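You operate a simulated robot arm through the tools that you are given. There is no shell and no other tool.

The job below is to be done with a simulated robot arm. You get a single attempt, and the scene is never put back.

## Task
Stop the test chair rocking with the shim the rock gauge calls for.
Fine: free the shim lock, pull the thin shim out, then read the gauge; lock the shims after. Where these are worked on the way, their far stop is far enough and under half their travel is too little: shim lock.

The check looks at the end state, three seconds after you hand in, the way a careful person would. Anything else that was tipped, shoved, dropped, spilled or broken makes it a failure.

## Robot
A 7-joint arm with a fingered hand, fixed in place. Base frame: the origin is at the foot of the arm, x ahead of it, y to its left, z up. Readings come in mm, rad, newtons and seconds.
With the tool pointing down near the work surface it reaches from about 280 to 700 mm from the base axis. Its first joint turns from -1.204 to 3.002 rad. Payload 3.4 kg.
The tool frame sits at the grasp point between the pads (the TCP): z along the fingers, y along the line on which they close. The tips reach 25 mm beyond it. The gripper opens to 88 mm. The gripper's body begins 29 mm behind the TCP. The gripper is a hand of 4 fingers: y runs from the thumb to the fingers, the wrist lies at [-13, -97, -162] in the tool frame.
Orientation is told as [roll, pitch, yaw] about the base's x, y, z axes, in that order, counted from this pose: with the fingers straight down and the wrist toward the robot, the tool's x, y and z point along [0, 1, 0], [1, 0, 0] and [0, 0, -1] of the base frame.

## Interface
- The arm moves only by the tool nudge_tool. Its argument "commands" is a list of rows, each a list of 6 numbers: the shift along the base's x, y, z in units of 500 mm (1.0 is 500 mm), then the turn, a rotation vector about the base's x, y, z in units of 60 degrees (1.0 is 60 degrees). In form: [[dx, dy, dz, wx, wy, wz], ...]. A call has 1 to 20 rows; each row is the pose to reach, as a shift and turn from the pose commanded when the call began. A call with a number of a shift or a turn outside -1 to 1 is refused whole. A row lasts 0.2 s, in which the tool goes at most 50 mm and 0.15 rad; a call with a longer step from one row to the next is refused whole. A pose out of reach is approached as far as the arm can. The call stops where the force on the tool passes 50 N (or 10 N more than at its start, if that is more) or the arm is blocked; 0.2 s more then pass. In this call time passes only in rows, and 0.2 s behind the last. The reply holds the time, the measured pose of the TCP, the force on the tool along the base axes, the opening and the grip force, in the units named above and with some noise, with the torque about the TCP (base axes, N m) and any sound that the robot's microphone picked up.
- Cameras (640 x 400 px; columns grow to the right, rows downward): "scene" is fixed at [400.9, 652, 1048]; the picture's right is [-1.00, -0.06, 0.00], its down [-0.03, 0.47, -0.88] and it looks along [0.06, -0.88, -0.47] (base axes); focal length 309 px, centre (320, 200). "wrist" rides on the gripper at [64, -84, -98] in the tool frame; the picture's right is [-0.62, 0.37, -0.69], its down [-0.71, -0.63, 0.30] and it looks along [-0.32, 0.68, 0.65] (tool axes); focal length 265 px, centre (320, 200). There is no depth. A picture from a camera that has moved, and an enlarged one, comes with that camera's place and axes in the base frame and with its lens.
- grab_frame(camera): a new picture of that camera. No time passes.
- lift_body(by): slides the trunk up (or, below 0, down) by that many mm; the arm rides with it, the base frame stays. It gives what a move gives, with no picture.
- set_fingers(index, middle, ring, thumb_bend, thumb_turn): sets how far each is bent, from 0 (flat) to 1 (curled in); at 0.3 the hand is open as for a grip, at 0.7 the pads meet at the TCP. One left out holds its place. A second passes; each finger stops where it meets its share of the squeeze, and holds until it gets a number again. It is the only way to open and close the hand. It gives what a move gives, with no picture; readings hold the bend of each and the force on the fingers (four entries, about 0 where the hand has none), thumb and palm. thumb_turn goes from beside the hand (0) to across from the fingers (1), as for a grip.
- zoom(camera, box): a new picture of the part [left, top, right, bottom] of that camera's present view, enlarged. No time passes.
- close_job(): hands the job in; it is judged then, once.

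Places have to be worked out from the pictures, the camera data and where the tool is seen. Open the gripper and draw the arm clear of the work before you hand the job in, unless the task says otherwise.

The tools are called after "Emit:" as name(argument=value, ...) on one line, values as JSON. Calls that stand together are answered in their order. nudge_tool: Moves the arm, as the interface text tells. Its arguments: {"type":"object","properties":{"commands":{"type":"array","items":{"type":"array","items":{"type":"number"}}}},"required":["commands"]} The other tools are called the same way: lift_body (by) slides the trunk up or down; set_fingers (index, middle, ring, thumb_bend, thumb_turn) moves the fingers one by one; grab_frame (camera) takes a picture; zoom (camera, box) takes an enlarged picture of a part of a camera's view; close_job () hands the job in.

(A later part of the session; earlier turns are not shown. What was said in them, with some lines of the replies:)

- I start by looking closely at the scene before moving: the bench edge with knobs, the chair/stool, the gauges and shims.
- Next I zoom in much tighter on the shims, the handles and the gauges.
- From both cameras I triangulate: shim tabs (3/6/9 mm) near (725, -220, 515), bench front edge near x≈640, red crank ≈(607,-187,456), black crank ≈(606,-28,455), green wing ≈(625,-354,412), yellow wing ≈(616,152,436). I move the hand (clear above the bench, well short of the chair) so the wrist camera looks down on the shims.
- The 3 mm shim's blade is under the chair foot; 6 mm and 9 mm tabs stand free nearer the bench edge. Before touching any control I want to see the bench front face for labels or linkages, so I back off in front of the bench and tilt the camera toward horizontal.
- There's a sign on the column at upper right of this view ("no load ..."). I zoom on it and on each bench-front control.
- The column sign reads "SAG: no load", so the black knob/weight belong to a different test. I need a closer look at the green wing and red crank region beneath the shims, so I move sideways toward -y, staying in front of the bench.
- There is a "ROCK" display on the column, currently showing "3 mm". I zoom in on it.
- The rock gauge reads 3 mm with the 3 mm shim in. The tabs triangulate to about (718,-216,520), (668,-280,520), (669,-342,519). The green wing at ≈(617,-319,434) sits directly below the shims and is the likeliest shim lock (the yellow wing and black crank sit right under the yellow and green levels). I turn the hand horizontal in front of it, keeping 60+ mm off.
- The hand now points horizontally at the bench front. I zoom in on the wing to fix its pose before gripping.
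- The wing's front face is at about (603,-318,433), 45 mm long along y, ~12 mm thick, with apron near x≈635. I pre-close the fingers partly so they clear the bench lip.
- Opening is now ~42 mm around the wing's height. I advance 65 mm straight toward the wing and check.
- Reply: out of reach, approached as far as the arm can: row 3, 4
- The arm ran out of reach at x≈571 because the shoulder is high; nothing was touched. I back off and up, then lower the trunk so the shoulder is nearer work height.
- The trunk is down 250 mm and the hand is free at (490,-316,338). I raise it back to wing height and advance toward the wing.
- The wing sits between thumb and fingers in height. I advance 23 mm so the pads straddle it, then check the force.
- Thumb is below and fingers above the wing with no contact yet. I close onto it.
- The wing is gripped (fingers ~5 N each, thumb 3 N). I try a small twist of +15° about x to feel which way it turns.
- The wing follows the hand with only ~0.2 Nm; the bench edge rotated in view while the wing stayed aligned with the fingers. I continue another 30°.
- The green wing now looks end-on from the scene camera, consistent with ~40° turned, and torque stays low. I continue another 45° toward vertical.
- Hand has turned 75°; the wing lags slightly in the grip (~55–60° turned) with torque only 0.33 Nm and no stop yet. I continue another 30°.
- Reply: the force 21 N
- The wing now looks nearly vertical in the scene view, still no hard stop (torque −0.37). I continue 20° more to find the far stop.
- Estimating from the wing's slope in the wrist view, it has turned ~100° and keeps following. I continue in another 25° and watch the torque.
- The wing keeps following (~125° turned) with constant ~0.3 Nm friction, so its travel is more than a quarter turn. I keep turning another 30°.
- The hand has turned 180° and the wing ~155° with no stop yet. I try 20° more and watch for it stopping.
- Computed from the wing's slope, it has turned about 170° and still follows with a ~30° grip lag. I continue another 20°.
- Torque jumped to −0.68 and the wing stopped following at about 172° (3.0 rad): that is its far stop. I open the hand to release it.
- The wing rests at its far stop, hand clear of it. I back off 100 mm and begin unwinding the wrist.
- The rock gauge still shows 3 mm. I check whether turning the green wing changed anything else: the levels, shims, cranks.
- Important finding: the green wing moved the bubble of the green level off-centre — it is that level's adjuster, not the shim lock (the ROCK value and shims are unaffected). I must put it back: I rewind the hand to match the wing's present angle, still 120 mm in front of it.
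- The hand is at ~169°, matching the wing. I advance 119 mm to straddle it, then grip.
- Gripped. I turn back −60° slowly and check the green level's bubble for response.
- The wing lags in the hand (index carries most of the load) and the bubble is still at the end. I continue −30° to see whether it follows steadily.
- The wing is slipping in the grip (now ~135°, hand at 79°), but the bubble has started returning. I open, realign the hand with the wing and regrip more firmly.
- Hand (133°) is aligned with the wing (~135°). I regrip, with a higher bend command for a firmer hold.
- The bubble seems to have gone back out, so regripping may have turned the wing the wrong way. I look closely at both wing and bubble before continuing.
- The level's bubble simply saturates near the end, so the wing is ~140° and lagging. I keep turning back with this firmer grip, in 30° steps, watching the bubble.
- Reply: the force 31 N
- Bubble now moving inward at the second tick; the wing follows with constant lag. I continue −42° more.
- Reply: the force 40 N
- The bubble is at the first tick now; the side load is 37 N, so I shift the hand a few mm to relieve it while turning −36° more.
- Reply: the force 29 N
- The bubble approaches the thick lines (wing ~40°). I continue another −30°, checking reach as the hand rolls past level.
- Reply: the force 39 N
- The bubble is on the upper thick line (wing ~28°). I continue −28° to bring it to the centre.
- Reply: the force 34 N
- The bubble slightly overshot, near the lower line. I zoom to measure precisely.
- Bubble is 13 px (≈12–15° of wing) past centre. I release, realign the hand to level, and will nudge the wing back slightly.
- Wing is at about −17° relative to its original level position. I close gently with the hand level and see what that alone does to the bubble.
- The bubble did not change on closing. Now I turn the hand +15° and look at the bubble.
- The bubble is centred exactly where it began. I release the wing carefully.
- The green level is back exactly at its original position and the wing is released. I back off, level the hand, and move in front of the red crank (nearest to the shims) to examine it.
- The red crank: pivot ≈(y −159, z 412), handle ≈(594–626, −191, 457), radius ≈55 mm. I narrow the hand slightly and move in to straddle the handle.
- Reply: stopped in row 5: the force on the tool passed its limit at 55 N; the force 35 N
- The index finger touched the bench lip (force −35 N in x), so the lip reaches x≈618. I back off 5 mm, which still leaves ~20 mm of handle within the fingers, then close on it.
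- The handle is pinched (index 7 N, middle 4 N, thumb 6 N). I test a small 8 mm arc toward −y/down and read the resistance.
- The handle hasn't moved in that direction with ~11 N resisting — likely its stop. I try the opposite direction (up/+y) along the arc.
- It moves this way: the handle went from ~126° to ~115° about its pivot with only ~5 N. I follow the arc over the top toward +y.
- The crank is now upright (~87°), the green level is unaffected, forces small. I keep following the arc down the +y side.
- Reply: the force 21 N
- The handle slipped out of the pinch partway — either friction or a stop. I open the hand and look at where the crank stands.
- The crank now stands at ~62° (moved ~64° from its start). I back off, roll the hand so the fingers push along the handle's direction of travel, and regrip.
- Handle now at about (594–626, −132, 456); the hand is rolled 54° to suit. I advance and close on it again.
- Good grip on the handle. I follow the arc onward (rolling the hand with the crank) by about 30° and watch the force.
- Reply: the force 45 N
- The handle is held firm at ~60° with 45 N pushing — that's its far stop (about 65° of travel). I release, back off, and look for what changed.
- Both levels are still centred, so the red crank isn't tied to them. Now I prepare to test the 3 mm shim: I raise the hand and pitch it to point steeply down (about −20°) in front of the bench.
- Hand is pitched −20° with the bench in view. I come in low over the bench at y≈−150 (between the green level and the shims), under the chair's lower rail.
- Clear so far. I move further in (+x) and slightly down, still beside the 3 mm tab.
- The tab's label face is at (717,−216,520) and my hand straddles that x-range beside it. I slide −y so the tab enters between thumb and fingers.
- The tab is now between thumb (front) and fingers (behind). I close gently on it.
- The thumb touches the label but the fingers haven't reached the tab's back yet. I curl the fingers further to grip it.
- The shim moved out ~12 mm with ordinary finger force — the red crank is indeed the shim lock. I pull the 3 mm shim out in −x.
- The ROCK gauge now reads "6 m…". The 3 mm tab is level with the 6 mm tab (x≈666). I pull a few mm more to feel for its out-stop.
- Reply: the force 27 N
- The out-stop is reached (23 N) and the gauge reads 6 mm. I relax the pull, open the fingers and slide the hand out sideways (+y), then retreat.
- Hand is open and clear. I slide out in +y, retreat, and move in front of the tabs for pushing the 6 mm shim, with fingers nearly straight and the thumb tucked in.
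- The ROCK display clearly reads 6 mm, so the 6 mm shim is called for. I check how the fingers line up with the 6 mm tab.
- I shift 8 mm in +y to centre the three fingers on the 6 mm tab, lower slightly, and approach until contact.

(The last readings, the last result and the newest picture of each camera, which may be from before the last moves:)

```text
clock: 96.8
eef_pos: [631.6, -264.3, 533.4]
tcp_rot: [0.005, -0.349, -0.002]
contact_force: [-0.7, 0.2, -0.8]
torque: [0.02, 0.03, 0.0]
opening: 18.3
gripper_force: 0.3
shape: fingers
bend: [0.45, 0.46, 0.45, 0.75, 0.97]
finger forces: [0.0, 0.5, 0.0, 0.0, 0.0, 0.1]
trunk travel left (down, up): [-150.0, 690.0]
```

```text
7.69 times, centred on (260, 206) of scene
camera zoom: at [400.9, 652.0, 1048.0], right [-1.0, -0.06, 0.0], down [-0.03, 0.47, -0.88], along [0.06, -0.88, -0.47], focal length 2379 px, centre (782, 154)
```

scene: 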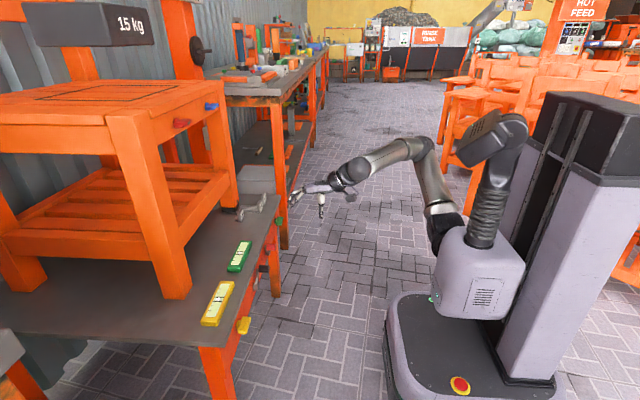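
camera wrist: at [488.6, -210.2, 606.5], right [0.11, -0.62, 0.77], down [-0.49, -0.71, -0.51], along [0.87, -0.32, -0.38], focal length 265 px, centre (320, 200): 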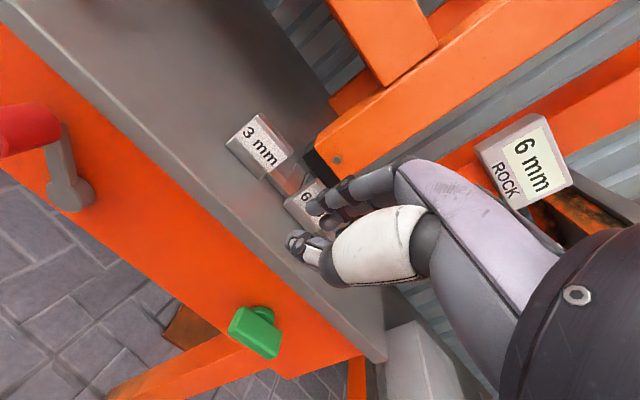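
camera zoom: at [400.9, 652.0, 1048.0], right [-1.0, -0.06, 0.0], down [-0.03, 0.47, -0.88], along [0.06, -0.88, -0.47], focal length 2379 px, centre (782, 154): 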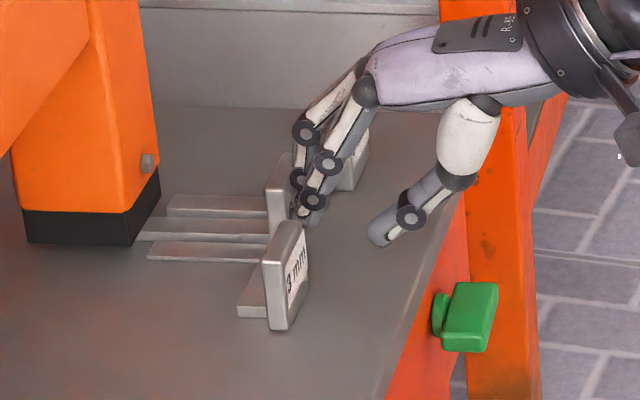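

Contact made and the 6 mm blade is sliding with little force. I continue pushing +x by 30 mm.

Emit:
nudge_tool(commands=[[0.016, 0, 0, 0, 0, 0], [0.032, 0, 0, 0, 0, 0], [0.048, 0, 0, 0, 0, 0], [0.06, 0, 0, 0, 0, 0]])

Emit:
zoom(camera="scene", box=[215, 180, 285, 232])

Emit:
grab_frame(camera="wrist")

```text
clock: 97.8
eef_pos: [662.1, -264.8, 532.2]
tcp_rot: [0.006, -0.348, -0.001]
contact_force: [-1.1, 0.4, -0.3]
torque: [0.0, -0.02, 0.04]
opening: 18.4
gripper_force: 0.1
shape: fingers
bend: [0.45, 0.46, 0.45, 0.75, 0.97]
finger forces: [0.1, 0.5, 0.0, 0.0, 0.0, 0.0]
trunk travel left (down, up): [-150.0, 690.0]
```

```text
7.69 times, centred on (250, 206) of scene
camera zoom: at [400.9, 652.0, 1048.0], right [-1.0, -0.06, 0.0], down [-0.03, 0.47, -0.88], along [0.06, -0.88, -0.47], focal length 2379 px, centre (858, 154)
```

zoom: 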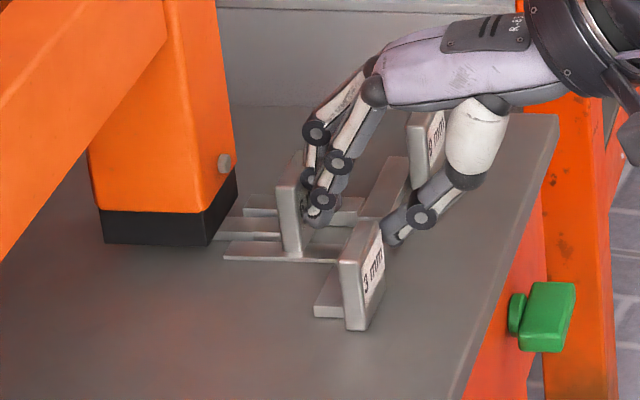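

```text
taken
camera wrist: at [549.5, -201.7, 595.8], right [0.11, -0.62, 0.77], down [-0.49, -0.71, -0.51], along [0.87, -0.32, -0.38], focal length 265 px, centre (320, 200)
```

wrist: 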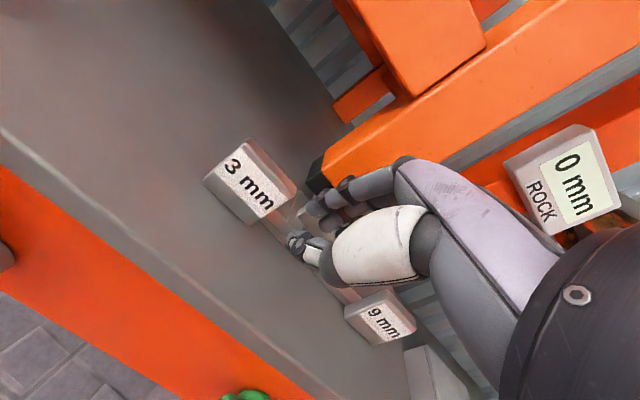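

ROCK now reads 0 mm. I push a bit further to the shim's in-stop, in small steps, watching force.

Emit:
nudge_tool(commands=[[0.012, 0, 0, 0, 0, 0], [0.024, 0, 0, 0, 0, 0]])

Emit:
zoom(camera="scene", box=[215, 180, 285, 232])

```text
clock: 98.4
eef_pos: [674.2, -264.1, 534.0]
tcp_rot: [0.007, -0.351, -0.002]
contact_force: [-10.3, 0.5, 4.9]
torque: [-0.07, -0.22, -0.08]
opening: 17.5
gripper_force: 5.4
shape: fingers
bend: [0.46, 0.5, 0.46, 0.75, 0.97]
finger forces: [0.9, 8.8, 0.7, 0.0, 0.1, 0.1]
trunk travel left (down, up): [-150.0, 690.0]
```

```text
7.69 times, centred on (250, 206) of scene
camera zoom: at [400.9, 652.0, 1048.0], right [-1.0, -0.06, 0.0], down [-0.03, 0.47, -0.88], along [0.06, -0.88, -0.47], focal length 2379 px, centre (858, 154)
```

zoom: 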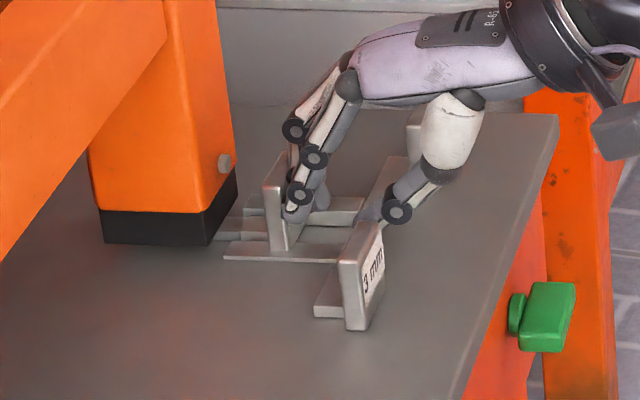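

Resistance has risen to 10 N; one more 4 mm step will confirm whether it's the stop.

Emit:
nudge_tool(commands=[[0.008, 0, 0, 0, 0, 0]])

Emit:
zoom(camera="scene", box=[215, 180, 285, 232])

Emit:
grab_frame(camera="wrist")

```text
clock: 98.8
eef_pos: [676.7, -264.5, 535.2]
tcp_rot: [0.006, -0.353, -0.003]
contact_force: [-19.1, 0.5, 7.5]
torque: [-0.06, -0.24, -0.18]
opening: 14.6
gripper_force: 10.1
shape: fingers
bend: [0.49, 0.52, 0.48, 0.75, 0.97]
finger forces: [3.0, 13.2, 3.6, 0.0, 0.0, 0.0]
trunk travel left (down, up): [-150.0, 690.0]
```

```text
7.69 times, centred on (250, 206) of scene
camera zoom: at [400.9, 652.0, 1048.0], right [-1.0, -0.06, 0.0], down [-0.03, 0.47, -0.88], along [0.06, -0.88, -0.47], focal length 2379 px, centre (858, 154)
```

zoom: 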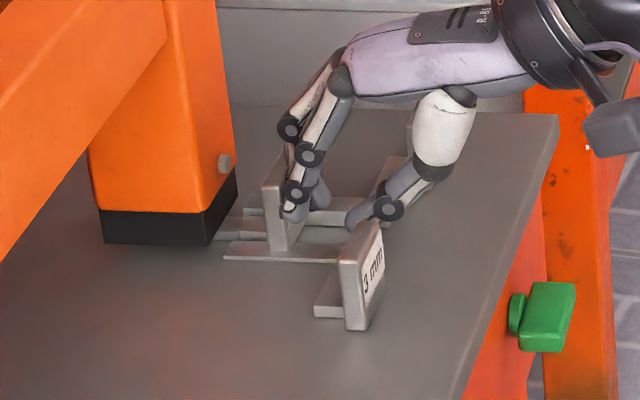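

```text
taken
camera wrist: at [563.6, -201.8, 599.1], right [0.11, -0.62, 0.77], down [-0.49, -0.71, -0.51], along [0.87, -0.32, -0.38], focal length 265 px, centre (320, 200)
```

wrist: 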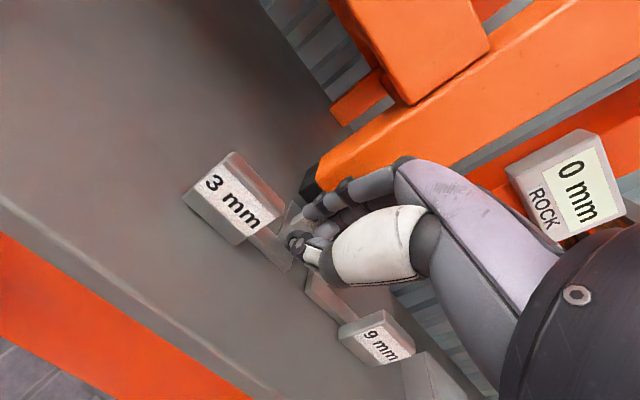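

The 6 mm shim is at its in-stop (19 N, no further motion) and ROCK reads 0 mm. I retreat straight back in −x and then go in front of the bench to re-lock with the red crank.

Emit:
nudge_tool(commands=[[-0.04, 0, 0, 0, 0, 0], [-0.1, 0, 0.01, 0, 0, 0], [-0.18, 0, 0.03, 0, 0, 0], [-0.26, 0.02, 0.05, 0, 0, 0], [-0.34, 0.08, 0.05, 0, 0, 0], [-0.38, 0.14, 0.05, 0, 0, 0]])

Emit:
zoom(camera="scene", box=[200, 170, 300, 270])

Emit:
grab_frame(camera="wrist")

```text
clock: 100.2
eef_pos: [487.0, -194.1, 558.7]
tcp_rot: [0.006, -0.351, -0.002]
contact_force: [-0.1, 0.9, -0.8]
torque: [-0.01, 0.0, 0.04]
opening: 17.8
gripper_force: 0.1
shape: fingers
bend: [0.45, 0.45, 0.45, 0.75, 0.97]
finger forces: [0.0, 0.0, 0.1, 0.0, 0.0, 0.0]
trunk travel left (down, up): [-150.0, 690.0]
```

```text
4.00 times, centred on (250, 220) of scene
camera zoom: at [400.9, 652.0, 1048.0], right [-1.0, -0.06, 0.0], down [-0.03, 0.47, -0.88], along [0.06, -0.88, -0.47], focal length 1237 px, centre (600, 120)
```

zoom: 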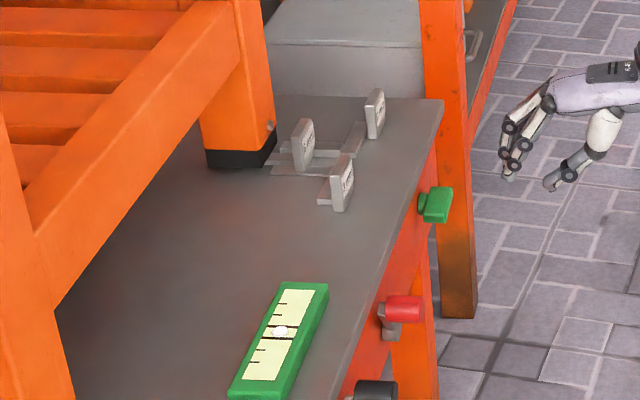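

```text
taken
camera wrist: at [374.9, -132.2, 621.3], right [0.11, -0.62, 0.77], down [-0.49, -0.71, -0.51], along [0.87, -0.32, -0.38], focal length 265 px, centre (320, 200)
```

wrist: 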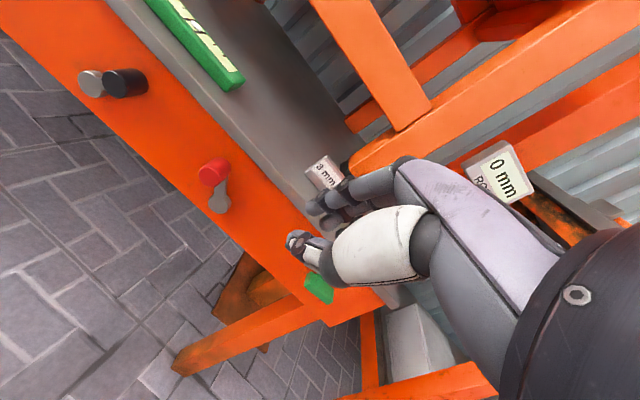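

State: 6 mm in, 3 mm and 9 mm out, ROCK 0 mm. I bring the hand back to horizontal and roll it ~85° so thumb and fingers straddle the red handle left/right.

Emit:
nudge_tool(commands=[[0.005, 0.01, -0.02, 0, -0.13, 0], [0.01, 0.02, -0.04, 0, -0.26, 0], [0.015, 0.04, -0.06, 0, -0.39, 0], [0.02, 0.06, -0.08, 0, -0.52, 0], [0.025, 0.08, -0.1, 0, -0.65, 0], [0.03, 0.1, -0.12, 0, -0.78, 0], [0.03, 0.12, -0.14, 0, -0.91, 0]])

Emit:
nudge_tool(commands=[[0, 0, -0.02, 0, -0.13, 0], [0, 0, -0.05, 0, -0.257, 0]])

Emit:
nudge_tool(commands=[[0, 0, 0, 0.14, 0, 0], [0, 0, 0, 0.28, 0, 0], [0, 0, 0, 0.42, 0, 0], [0, 0, 0, 0.56, 0, 0], [0, 0, 0, 0.7, 0, 0], [0, 0, 0, 0.84, 0, 0], [0, 0, 0, 0.98, 0, 0]])

Emit:
nudge_tool(commands=[[0, 0, 0, 0.14, 0, 0], [0, 0, 0, 0.28, 0, 0], [0, 0, 0, 0.42, 0, 0]])

Emit:
set_fingers(index=0.44, middle=0.44, ring=0.44, thumb_bend=0.44)

Emit:
grab_frame(camera="wrist")

Emit:
zoom(camera="scene", box=[240, 200, 340, 280])

```text
clock: 101.8
eef_pos: [502.4, -136.7, 487.2]
tcp_rot: [0.022, -1.303, -0.012]
contact_force: [0.8, 0.2, -0.9]
torque: [0.01, -0.02, 0.0]
opening: 18.0
gripper_force: 0.1
shape: fingers
bend: [0.45, 0.45, 0.45, 0.75, 0.97]
finger forces: [0.0, 0.1, 0.1, 0.1, 0.1, 0.0]
trunk travel left (down, up): [-150.0, 690.0]
```

```text
clock: 102.4
eef_pos: [502.7, -134.0, 461.3]
tcp_rot: [2.42, -1.567, -2.413]
contact_force: [0.3, 0.2, 0.1]
torque: [-0.02, -0.01, 0.02]
opening: 18.2
gripper_force: 0.1
shape: fingers
bend: [0.45, 0.45, 0.45, 0.75, 0.97]
finger forces: [0.1, 0.1, 0.1, 0.0, 0.0, 0.0]
trunk travel left (down, up): [-150.0, 690.0]
```

```text
clock: 104.0
eef_pos: [501.0, -135.2, 462.0]
tcp_rot: [1.577, -0.541, -1.571]
contact_force: [0.9, 0.3, 0.6]
torque: [-0.01, 0.04, 0.0]
opening: 18.1
gripper_force: 0.2
shape: fingers
bend: [0.45, 0.45, 0.45, 0.75, 0.97]
finger forces: [0.0, 0.0, 0.1, 0.0, 0.0, 0.0]
trunk travel left (down, up): [-150.0, 690.0]
```

```text
clock: 104.8
eef_pos: [502.9, -134.5, 463.3]
tcp_rot: [1.575, -0.099, -1.57]
contact_force: [0.1, 0.3, -0.1]
torque: [-0.01, -0.01, 0.02]
opening: 18.2
gripper_force: 0.0
shape: fingers
bend: [0.45, 0.45, 0.45, 0.75, 0.97]
finger forces: [0.0, 0.0, 0.0, 0.1, 0.0, 0.0]
trunk travel left (down, up): [-150.0, 690.0]
```

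```text
clock: 105.8
eef_pos: [503.4, -135.0, 461.8]
tcp_rot: [1.578, -0.102, -1.572]
contact_force: [-0.9, -0.7, 0.3]
torque: [0.03, 0.01, 0.02]
opening: 54.3
gripper_force: 0.1
shape: fingers
bend: [0.44, 0.44, 0.44, 0.44, 0.97]
finger forces: [0.1, 0.0, 0.0, 0.0, 0.0, 0.0]
trunk travel left (down, up): [-150.0, 690.0]
```

```text
taken
camera wrist: at [403.7, -46.7, 517.1], right [-0.69, -0.43, -0.58], down [0.31, 0.55, -0.77], along [0.66, -0.71, -0.25], focal length 265 px, centre (320, 200)
```

wrist: 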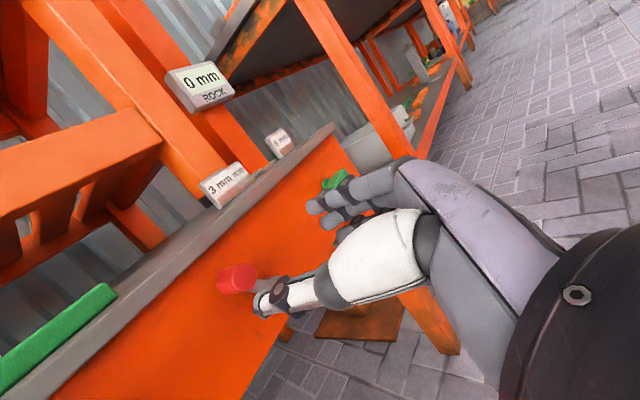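

```text
5.00 times, centred on (290, 240) of scene
camera zoom: at [400.9, 652.0, 1048.0], right [-1.0, -0.06, 0.0], down [-0.03, 0.47, -0.88], along [0.06, -0.88, -0.47], focal length 1546 px, centre (470, 0)
```

zoom: 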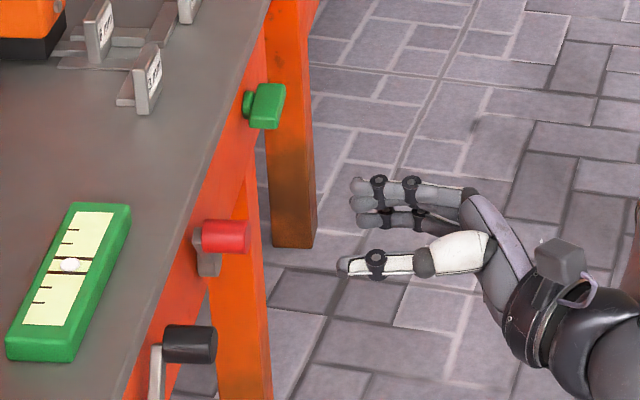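

The handle is at about (−131, 454) in y,z; the hand is rolled 84°. I advance so thumb (+y) and fingers (−y) straddle it.

Emit:
nudge_tool(commands=[[0.03, 0.0066, -0.014, 0, 0, 0], [0.08, 0.0066, -0.014, 0, 0, 0], [0.12, 0.0066, -0.014, 0, 0, 0], [0.15, 0.0066, -0.014, 0, 0, 0], [0.172, 0.0066, -0.014, 0, 0, 0]])

Emit:
zoom(camera="wrist", box=[200, 160, 400, 320])

Emit:
zoom(camera="scene", box=[250, 210, 310, 270])

```text
clock: 107.0
eef_pos: [588.2, -131.7, 454.0]
tcp_rot: [1.577, -0.103, -1.571]
contact_force: [0.1, 0.3, -0.7]
torque: [0.05, -0.01, 0.02]
opening: 54.3
gripper_force: 0.1
shape: fingers
bend: [0.44, 0.44, 0.44, 0.44, 0.97]
finger forces: [0.1, 0.0, 0.0, 0.0, 0.1, 0.0]
trunk travel left (down, up): [-150.0, 690.0]
```

```text
2.50 times, centred on (300, 240) of wrist
camera zoom: at [490.0, -43.3, 509.8], right [-0.69, -0.43, -0.58], down [0.31, 0.55, -0.77], along [0.66, -0.71, -0.25], focal length 664 px, centre (370, 100)
```

zoom: 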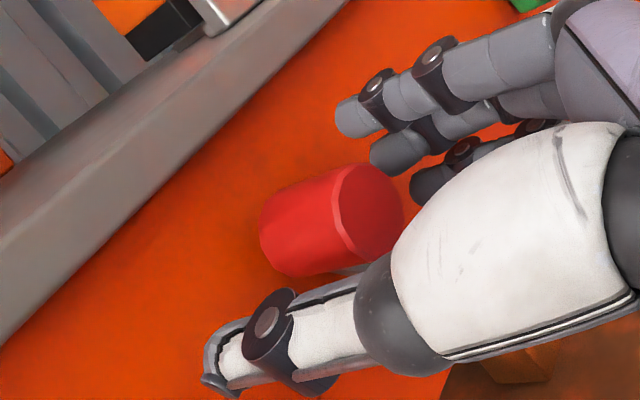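

```text
6.67 times, centred on (280, 240) of scene
camera zoom: at [400.9, 652.0, 1048.0], right [-1.0, -0.06, 0.0], down [-0.03, 0.47, -0.88], along [0.06, -0.88, -0.47], focal length 2062 px, centre (587, -67)
```

zoom: 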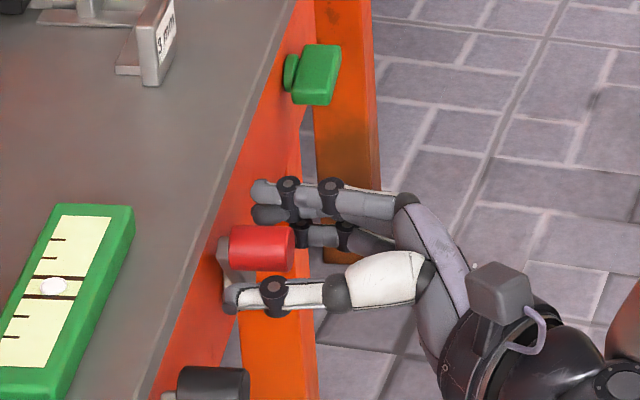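

The handle sits between thumb and fingers. I close on it.

Emit:
set_fingers(index=0.75, middle=0.75, ring=0.75, thumb_bend=0.75)

Emit:
zoom(camera="wrist", box=[200, 160, 400, 320])

```text
clock: 108.0
eef_pos: [589.2, -131.9, 454.5]
tcp_rot: [1.576, -0.103, -1.573]
contact_force: [5.9, -3.6, 0.0]
torque: [-0.05, -0.01, -0.08]
opening: 12.5
gripper_force: 11.3
shape: fingers
bend: [0.61, 0.66, 0.75, 0.64, 0.97]
finger forces: [7.1, 5.9, 0.0, 0.0, 9.0, 0.1]
trunk travel left (down, up): [-150.0, 690.0]
```

```text
2.50 times, centred on (300, 240) of wrist
camera zoom: at [490.2, -43.6, 509.4], right [-0.69, -0.43, -0.58], down [0.31, 0.55, -0.77], along [0.65, -0.71, -0.25], focal length 664 px, centre (370, 100)
```

zoom: 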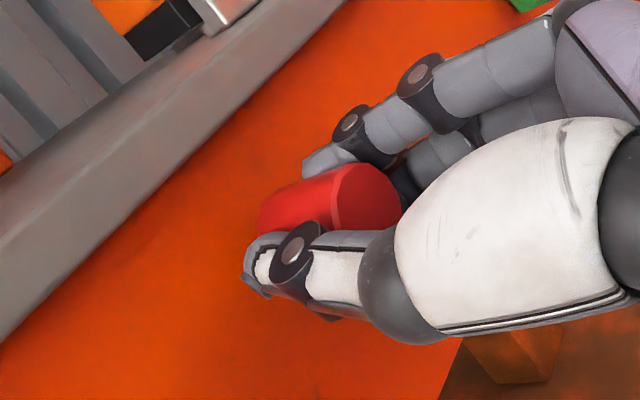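

Gripped (index 7 N, middle 6 N, thumb 9 N). I swing the handle back over the top toward −y along its arc, first half.

Emit:
nudge_tool(commands=[[0, -0.0078, 0.0078, 0, 0, 0], [0, -0.0146, 0.011, 0, 0, 0], [0, -0.0214, 0.014, 0, 0, 0], [0, -0.0286, 0.016, 0, 0, 0], [0, -0.0358, 0.018, 0, 0, 0], [0, -0.0432, 0.0192, 0, 0, 0], [0, -0.0506, 0.0202, 0, 0, 0], [0, -0.058, 0.0204, 0, 0, 0], [0, -0.0654, 0.0202, 0, 0, 0]])

Emit:
zoom(camera="wrist", box=[200, 160, 400, 320])

Emit:
zoom(camera="scene", box=[250, 210, 310, 270])

```text
clock: 110.0
eef_pos: [589.7, -164.4, 465.7]
tcp_rot: [1.577, -0.102, -1.569]
contact_force: [4.1, 3.0, -4.2]
torque: [0.12, 0.09, 0.03]
opening: 10.2
gripper_force: 11.9
shape: fingers
bend: [0.71, 0.72, 0.75, 0.65, 0.94]
finger forces: [3.8, 8.2, 0.1, 0.0, 11.0, 0.1]
trunk travel left (down, up): [-150.0, 690.0]
```

```text
2.50 times, centred on (300, 240) of wrist
camera zoom: at [490.1, -75.7, 519.7], right [-0.69, -0.43, -0.58], down [0.31, 0.55, -0.77], along [0.66, -0.71, -0.25], focal length 664 px, centre (370, 100)
```

zoom: 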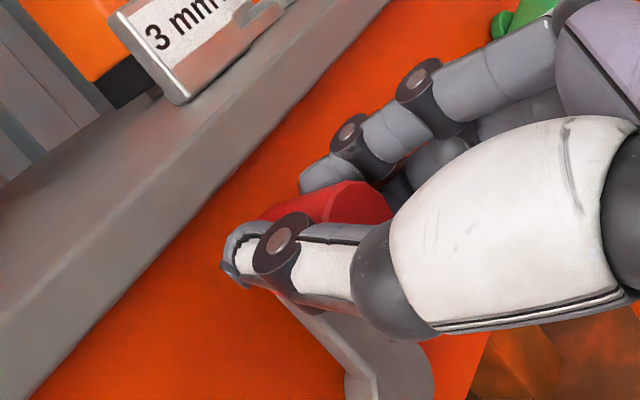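

```text
6.67 times, centred on (280, 240) of scene
camera zoom: at [400.9, 652.0, 1048.0], right [-1.0, -0.06, 0.0], down [-0.03, 0.47, -0.88], along [0.06, -0.88, -0.47], focal length 2062 px, centre (587, -67)
```

zoom: 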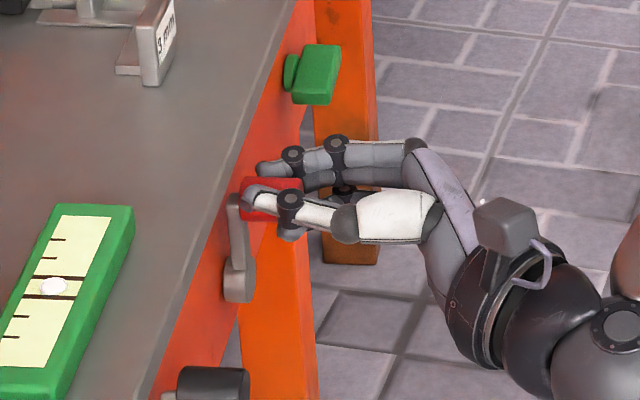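

The handle follows, now just past vertical. I continue the arc down the −y side to its original stop.

Emit:
nudge_tool(commands=[[0, -0.0074, -0.001, 0, 0, 0], [0, -0.0148, -0.0022, 0, 0, 0], [0, -0.022, -0.004, 0, 0, 0], [0, -0.0292, -0.0062, 0, 0, 0], [0, -0.036, -0.0092, 0, 0, 0], [0, -0.0428, -0.0124, 0, 0, 0], [0, -0.0524, -0.018, 0, 0, 0], [0, -0.0584, -0.0224, 0, 0, 0]])

Emit:
zoom(camera="wrist", box=[200, 160, 400, 320])

Emit:
zoom(camera="scene", box=[250, 210, 310, 270])

```text
clock: 111.8
eef_pos: [588.4, -192.8, 454.5]
tcp_rot: [1.578, -0.103, -1.573]
contact_force: [0.9, -0.1, 4.3]
torque: [0.19, 0.1, -0.11]
opening: 4.9
gripper_force: 13.8
shape: fingers
bend: [0.71, 0.72, 0.75, 0.71, 0.9]
finger forces: [5.0, 7.0, 0.0, 0.1, 15.9, 0.0]
trunk travel left (down, up): [-150.0, 690.0]
```

```text
2.50 times, centred on (300, 240) of wrist
camera zoom: at [489.3, -105.0, 509.2], right [-0.69, -0.43, -0.58], down [0.31, 0.55, -0.77], along [0.66, -0.71, -0.25], focal length 664 px, centre (370, 100)
```

zoom: 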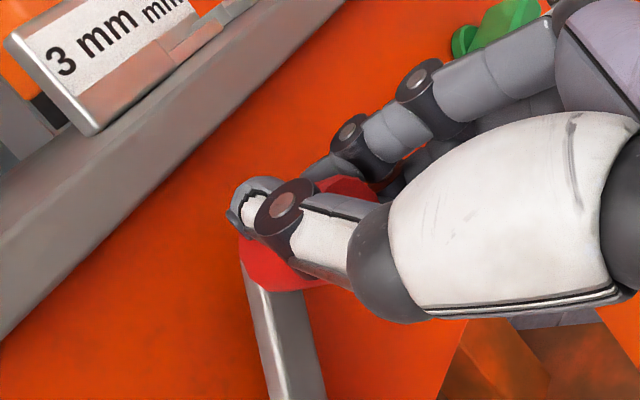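

```text
6.67 times, centred on (280, 240) of scene
camera zoom: at [400.9, 652.0, 1048.0], right [-1.0, -0.06, 0.0], down [-0.03, 0.47, -0.88], along [0.06, -0.88, -0.47], focal length 2062 px, centre (587, -67)
```

zoom: 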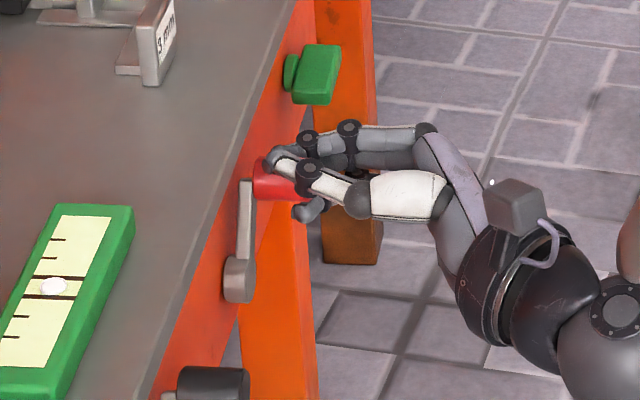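

The handle is close to its original place but lagging in the grip. I press a bit further along the arc to seat it at the stop.

Emit:
nudge_tool(commands=[[0, -0.006, -0.005, 0, 0, 0], [0, -0.012, -0.01, 0, 0, 0], [0, -0.018, -0.015, 0, 0, 0]])

Emit:
zoom(camera="wrist", box=[200, 160, 400, 320])

Emit:
zoom(camera="scene", box=[250, 210, 300, 270])

```text
clock: 112.6
eef_pos: [588.8, -198.9, 451.3]
tcp_rot: [1.583, -0.104, -1.566]
contact_force: [-6.0, 13.2, 17.2]
torque: [0.1, -0.16, 0.21]
opening: 6.7
gripper_force: 13.3
shape: fingers
bend: [0.72, 0.73, 0.75, 0.69, 0.88]
finger forces: [1.6, 0.0, 0.0, 0.0, 25.4, 0.1]
trunk travel left (down, up): [-150.0, 690.0]
```

```text
2.50 times, centred on (300, 240) of wrist
camera zoom: at [488.1, -112.0, 504.3], right [-0.68, -0.43, -0.59], down [0.31, 0.55, -0.77], along [0.66, -0.71, -0.24], focal length 664 px, centre (370, 100)
```

zoom: 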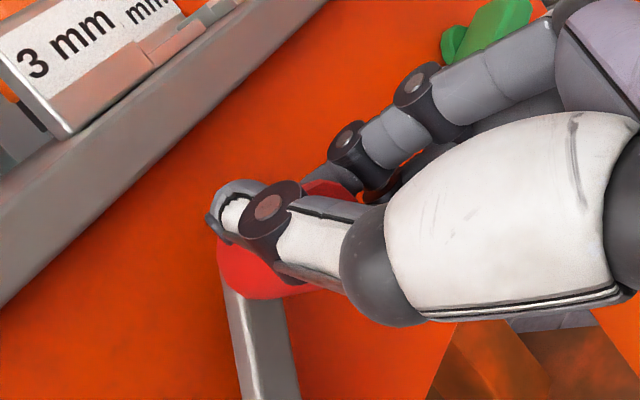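

```text
6.67 times, centred on (275, 240) of scene
camera zoom: at [400.9, 652.0, 1048.0], right [-1.0, -0.06, 0.0], down [-0.03, 0.47, -0.88], along [0.06, -0.88, -0.47], focal length 2062 px, centre (620, -67)
```

zoom: 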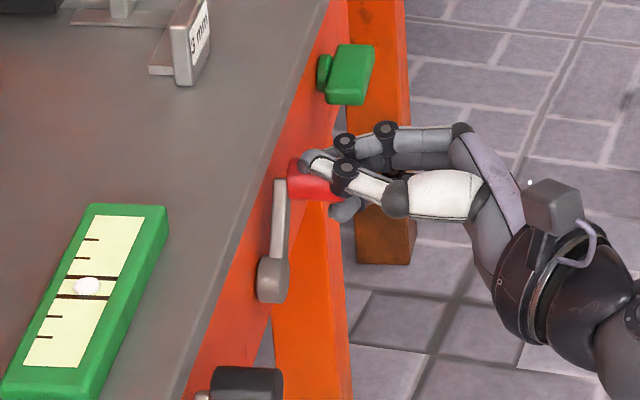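

Thumb force rose to 25 N with no further movement, and the crank matches its original picture: locked position reached. I open the hand and back away.

Emit:
set_fingers(index=0.42, middle=0.42, ring=0.42, thumb_bend=0.4)

Emit:
nudge_tool(commands=[[-0.05, 0, 0, 0, 0, 0], [-0.12, 0, 0, 0, 0, 0], [-0.2, 0, 0, 0, 0, 0], [-0.26, 0, 0, 0, 0, 0]])

Emit:
grab_frame(camera="wrist")

Emit:
zoom(camera="scene", box=[250, 210, 300, 270])

Emit:
zoom(camera="scene", box=[190, 180, 310, 320])

```text
clock: 113.6
eef_pos: [588.2, -202.3, 446.4]
tcp_rot: [1.576, -0.103, -1.571]
contact_force: [0.8, 0.1, -0.1]
torque: [0.01, -0.02, -0.01]
opening: 60.9
gripper_force: 0.0
shape: fingers
bend: [0.42, 0.42, 0.42, 0.4, 0.97]
finger forces: [0.1, 0.0, 0.0, 0.1, 0.0, 0.1]
trunk travel left (down, up): [-150.0, 690.0]
```

```text
clock: 114.6
eef_pos: [458.3, -202.8, 448.9]
tcp_rot: [1.578, -0.107, -1.573]
contact_force: [-0.2, -0.1, -0.4]
torque: [-0.03, -0.03, -0.01]
opening: 61.1
gripper_force: 0.1
shape: fingers
bend: [0.42, 0.42, 0.42, 0.4, 0.98]
finger forces: [0.1, 0.0, 0.1, 0.0, 0.0, 0.1]
trunk travel left (down, up): [-150.0, 690.0]
```

```text
taken
camera wrist: at [359.3, -114.3, 502.5], right [-0.69, -0.43, -0.58], down [0.31, 0.55, -0.77], along [0.66, -0.71, -0.25], focal length 265 px, centre (320, 200)
```

wrist: 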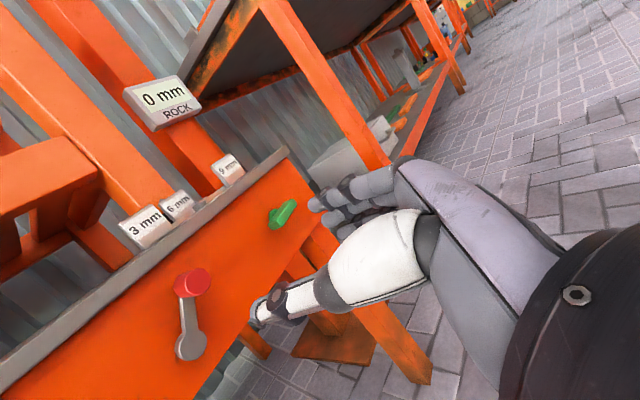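

```text
6.67 times, centred on (275, 240) of scene
camera zoom: at [400.9, 652.0, 1048.0], right [-1.0, -0.06, 0.0], down [-0.03, 0.47, -0.88], along [0.06, -0.88, -0.47], focal length 2062 px, centre (620, -67)
```

zoom: 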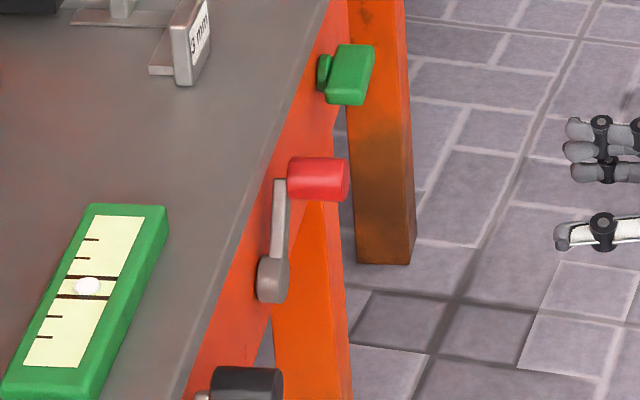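

```text
2.86 times, centred on (250, 250) of scene
camera zoom: at [400.9, 652.0, 1048.0], right [-1.0, -0.06, 0.0], down [-0.03, 0.47, -0.88], along [0.06, -0.88, -0.47], focal length 884 px, centre (520, 57)
```

zoom: 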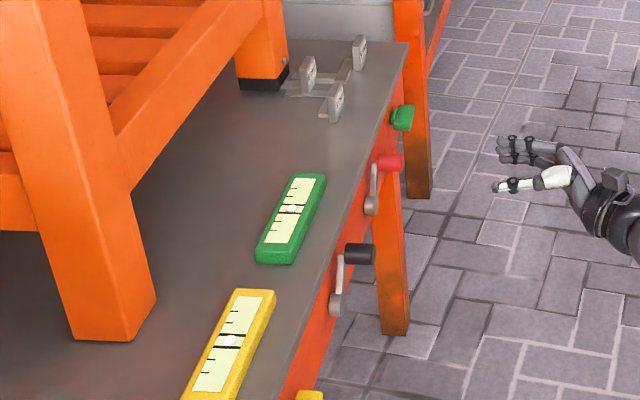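

I compare the crank, wing and levels against my very first pictures with the same zoom boxes.

Emit:
zoom(camera="scene", box=[220, 210, 300, 260])

Emit:
zoom(camera="scene", box=[210, 235, 274, 275])

Emit:
zoom(camera="scene", box=[220, 185, 284, 225])

Emit:
zoom(camera="wrist", box=[100, 60, 300, 220])

```text
8.00 times, centred on (260, 235) of scene
camera zoom: at [400.9, 652.0, 1048.0], right [-1.0, -0.06, 0.0], down [-0.03, 0.47, -0.88], along [0.06, -0.88, -0.47], focal length 2474 px, centre (800, -80)
```

zoom: 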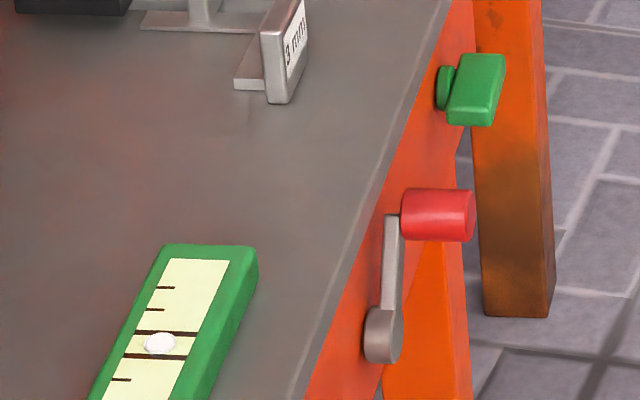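

```text
10.00 times, centred on (242, 255) of scene
camera zoom: at [400.9, 652.0, 1048.0], right [-1.0, -0.06, 0.0], down [-0.03, 0.47, -0.88], along [0.06, -0.88, -0.47], focal length 3092 px, centre (1100, -350)
```

zoom: 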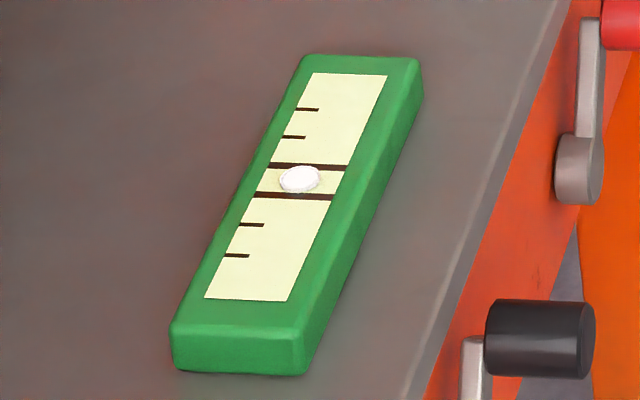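

```text
10.00 times, centred on (252, 205) of scene
camera zoom: at [400.9, 652.0, 1048.0], right [-1.0, -0.06, 0.0], down [-0.03, 0.47, -0.88], along [0.06, -0.88, -0.47], focal length 3092 px, centre (1000, 150)
```

zoom: 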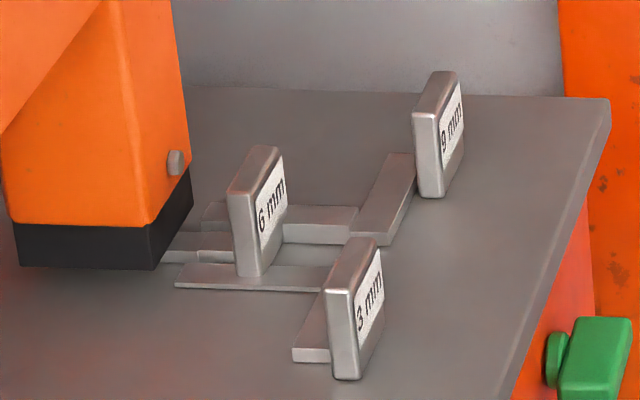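

```text
2.50 times, centred on (200, 140) of wrist
camera zoom: at [359.3, -114.3, 502.5], right [-0.69, -0.43, -0.58], down [0.31, 0.55, -0.77], along [0.66, -0.71, -0.25], focal length 664 px, centre (620, 350)
```

zoom: 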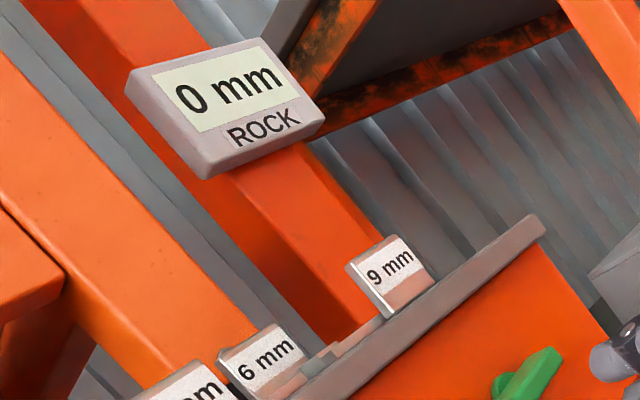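

Crank handle, green level and 9 mm shim match the first pictures; ROCK reads 0 mm with the 6 mm shim fully in and the 3 mm out. I open the hand fully and draw further clear of the bench.

Emit:
set_fingers(index=0.3, middle=0.3, ring=0.3, thumb_bend=0.3)

Emit:
nudge_tool(commands=[[-0.04, 0, 0, -0.14, 0, 0], [-0.08, 0, 0, -0.28, 0, 0], [-0.12, 0, 0.02, -0.42, 0, 0], [-0.14, 0, 0.05, -0.56, 0, 0], [-0.14, 0, 0.08, -0.7, 0, 0]])

Emit:
grab_frame(camera="scene")

Emit:
grab_frame(camera="wrist")

Emit:
zoom(camera="scene", box=[190, 270, 270, 320])

Emit:
zoom(camera="scene", box=[0, 0, 240, 150])

```text
clock: 115.6
eef_pos: [458.0, -202.7, 446.7]
tcp_rot: [1.574, -0.104, -1.568]
contact_force: [-0.2, -0.1, 0.3]
torque: [0.0, 0.01, -0.02]
opening: 84.3
gripper_force: 0.1
shape: fingers
bend: [0.3, 0.3, 0.3, 0.3, 0.98]
finger forces: [0.0, 0.0, 0.0, 0.0, 0.1, 0.1]
trunk travel left (down, up): [-150.0, 690.0]
```

```text
clock: 116.8
eef_pos: [414.7, -199.9, 466.7]
tcp_rot: [1.578, -0.838, -1.573]
contact_force: [0.2, -0.3, -0.1]
torque: [-0.01, 0.03, 0.04]
opening: 84.4
gripper_force: 0.1
shape: fingers
bend: [0.3, 0.3, 0.3, 0.3, 0.98]
finger forces: [0.0, 0.0, 0.0, 0.0, 0.2, 0.0]
out of reach, approached as far as the arm can: row 3, 4, 5
trunk travel left (down, up): [-150.0, 690.0]
```

```text
taken
```

scene: 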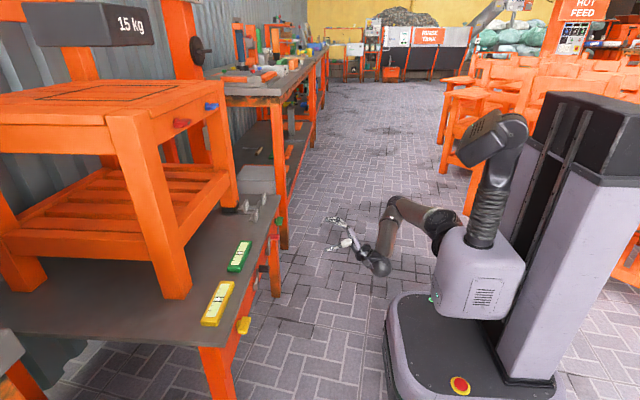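

```text
taken
camera wrist: at [315.3, -97.9, 446.0], right [-0.69, -0.71, -0.14], down [0.31, -0.11, -0.94], along [0.65, -0.7, 0.29], focal length 265 px, centre (320, 200)
```

wrist: 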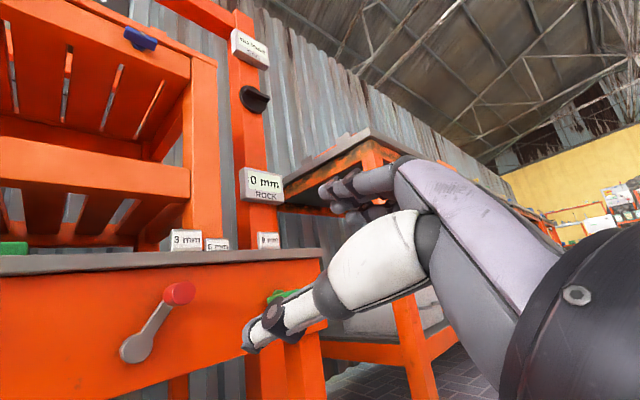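

```text
8.00 times, centred on (230, 295) of scene
camera zoom: at [400.9, 652.0, 1048.0], right [-1.0, -0.06, 0.0], down [-0.03, 0.47, -0.88], along [0.06, -0.88, -0.47], focal length 2474 px, centre (1040, -560)
```

zoom: 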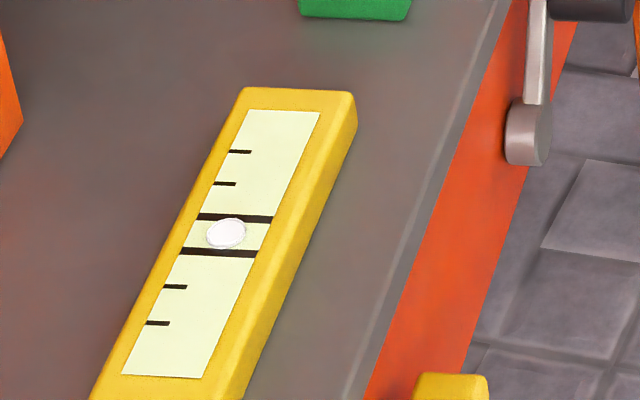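

```text
2.67 times, centred on (120, 75) of scene
camera zoom: at [400.9, 652.0, 1048.0], right [-1.0, -0.06, 0.0], down [-0.03, 0.47, -0.88], along [0.06, -0.88, -0.47], focal length 825 px, centre (853, 533)
```

zoom: 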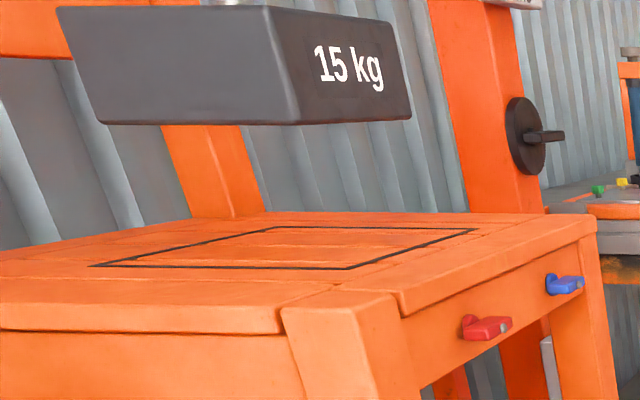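

Everything checks out: ROCK 0 mm, 6 mm shim in, 3 and 9 mm out, shim lock back at its locked stop, both levels centred, weight and chair untouched, arm clear with hand open. I hand the job in.

Emit:
close_job()

```text
The job is handed in.
```

The test chair no longer rocks: the 6 mm shim is fully in and the rock gauge reads 0 mm. The result hasn't come back yet; I only handed the job in.

- **Shim lock:** it is the red crank. I freed it to its far stop, and after the swap turned it back to its original locked stop.
- **Shims:** I pulled the 3 mm shim to its out-stop and the gauge then read 6 mm, so I pushed the 6 mm shim to its in-stop. The 9 mm shim was not touched and is still out.
- **Wrong control first:** I took the green knob for the shim lock and turned it about 170°. It adjusts the green level, so I turned it back. The level's bubble is centred again; the knob may sit a few degrees off where it started.
- **Contact:** a finger pressed the bench's front edge once while I reached for the crank. I saw no damage.
- **At hand-in:** the yellow level is centred and the chair and weight look unchanged. The hand is open and about 180 mm in front of the bench; the trunk is 250 mm lower than it started.
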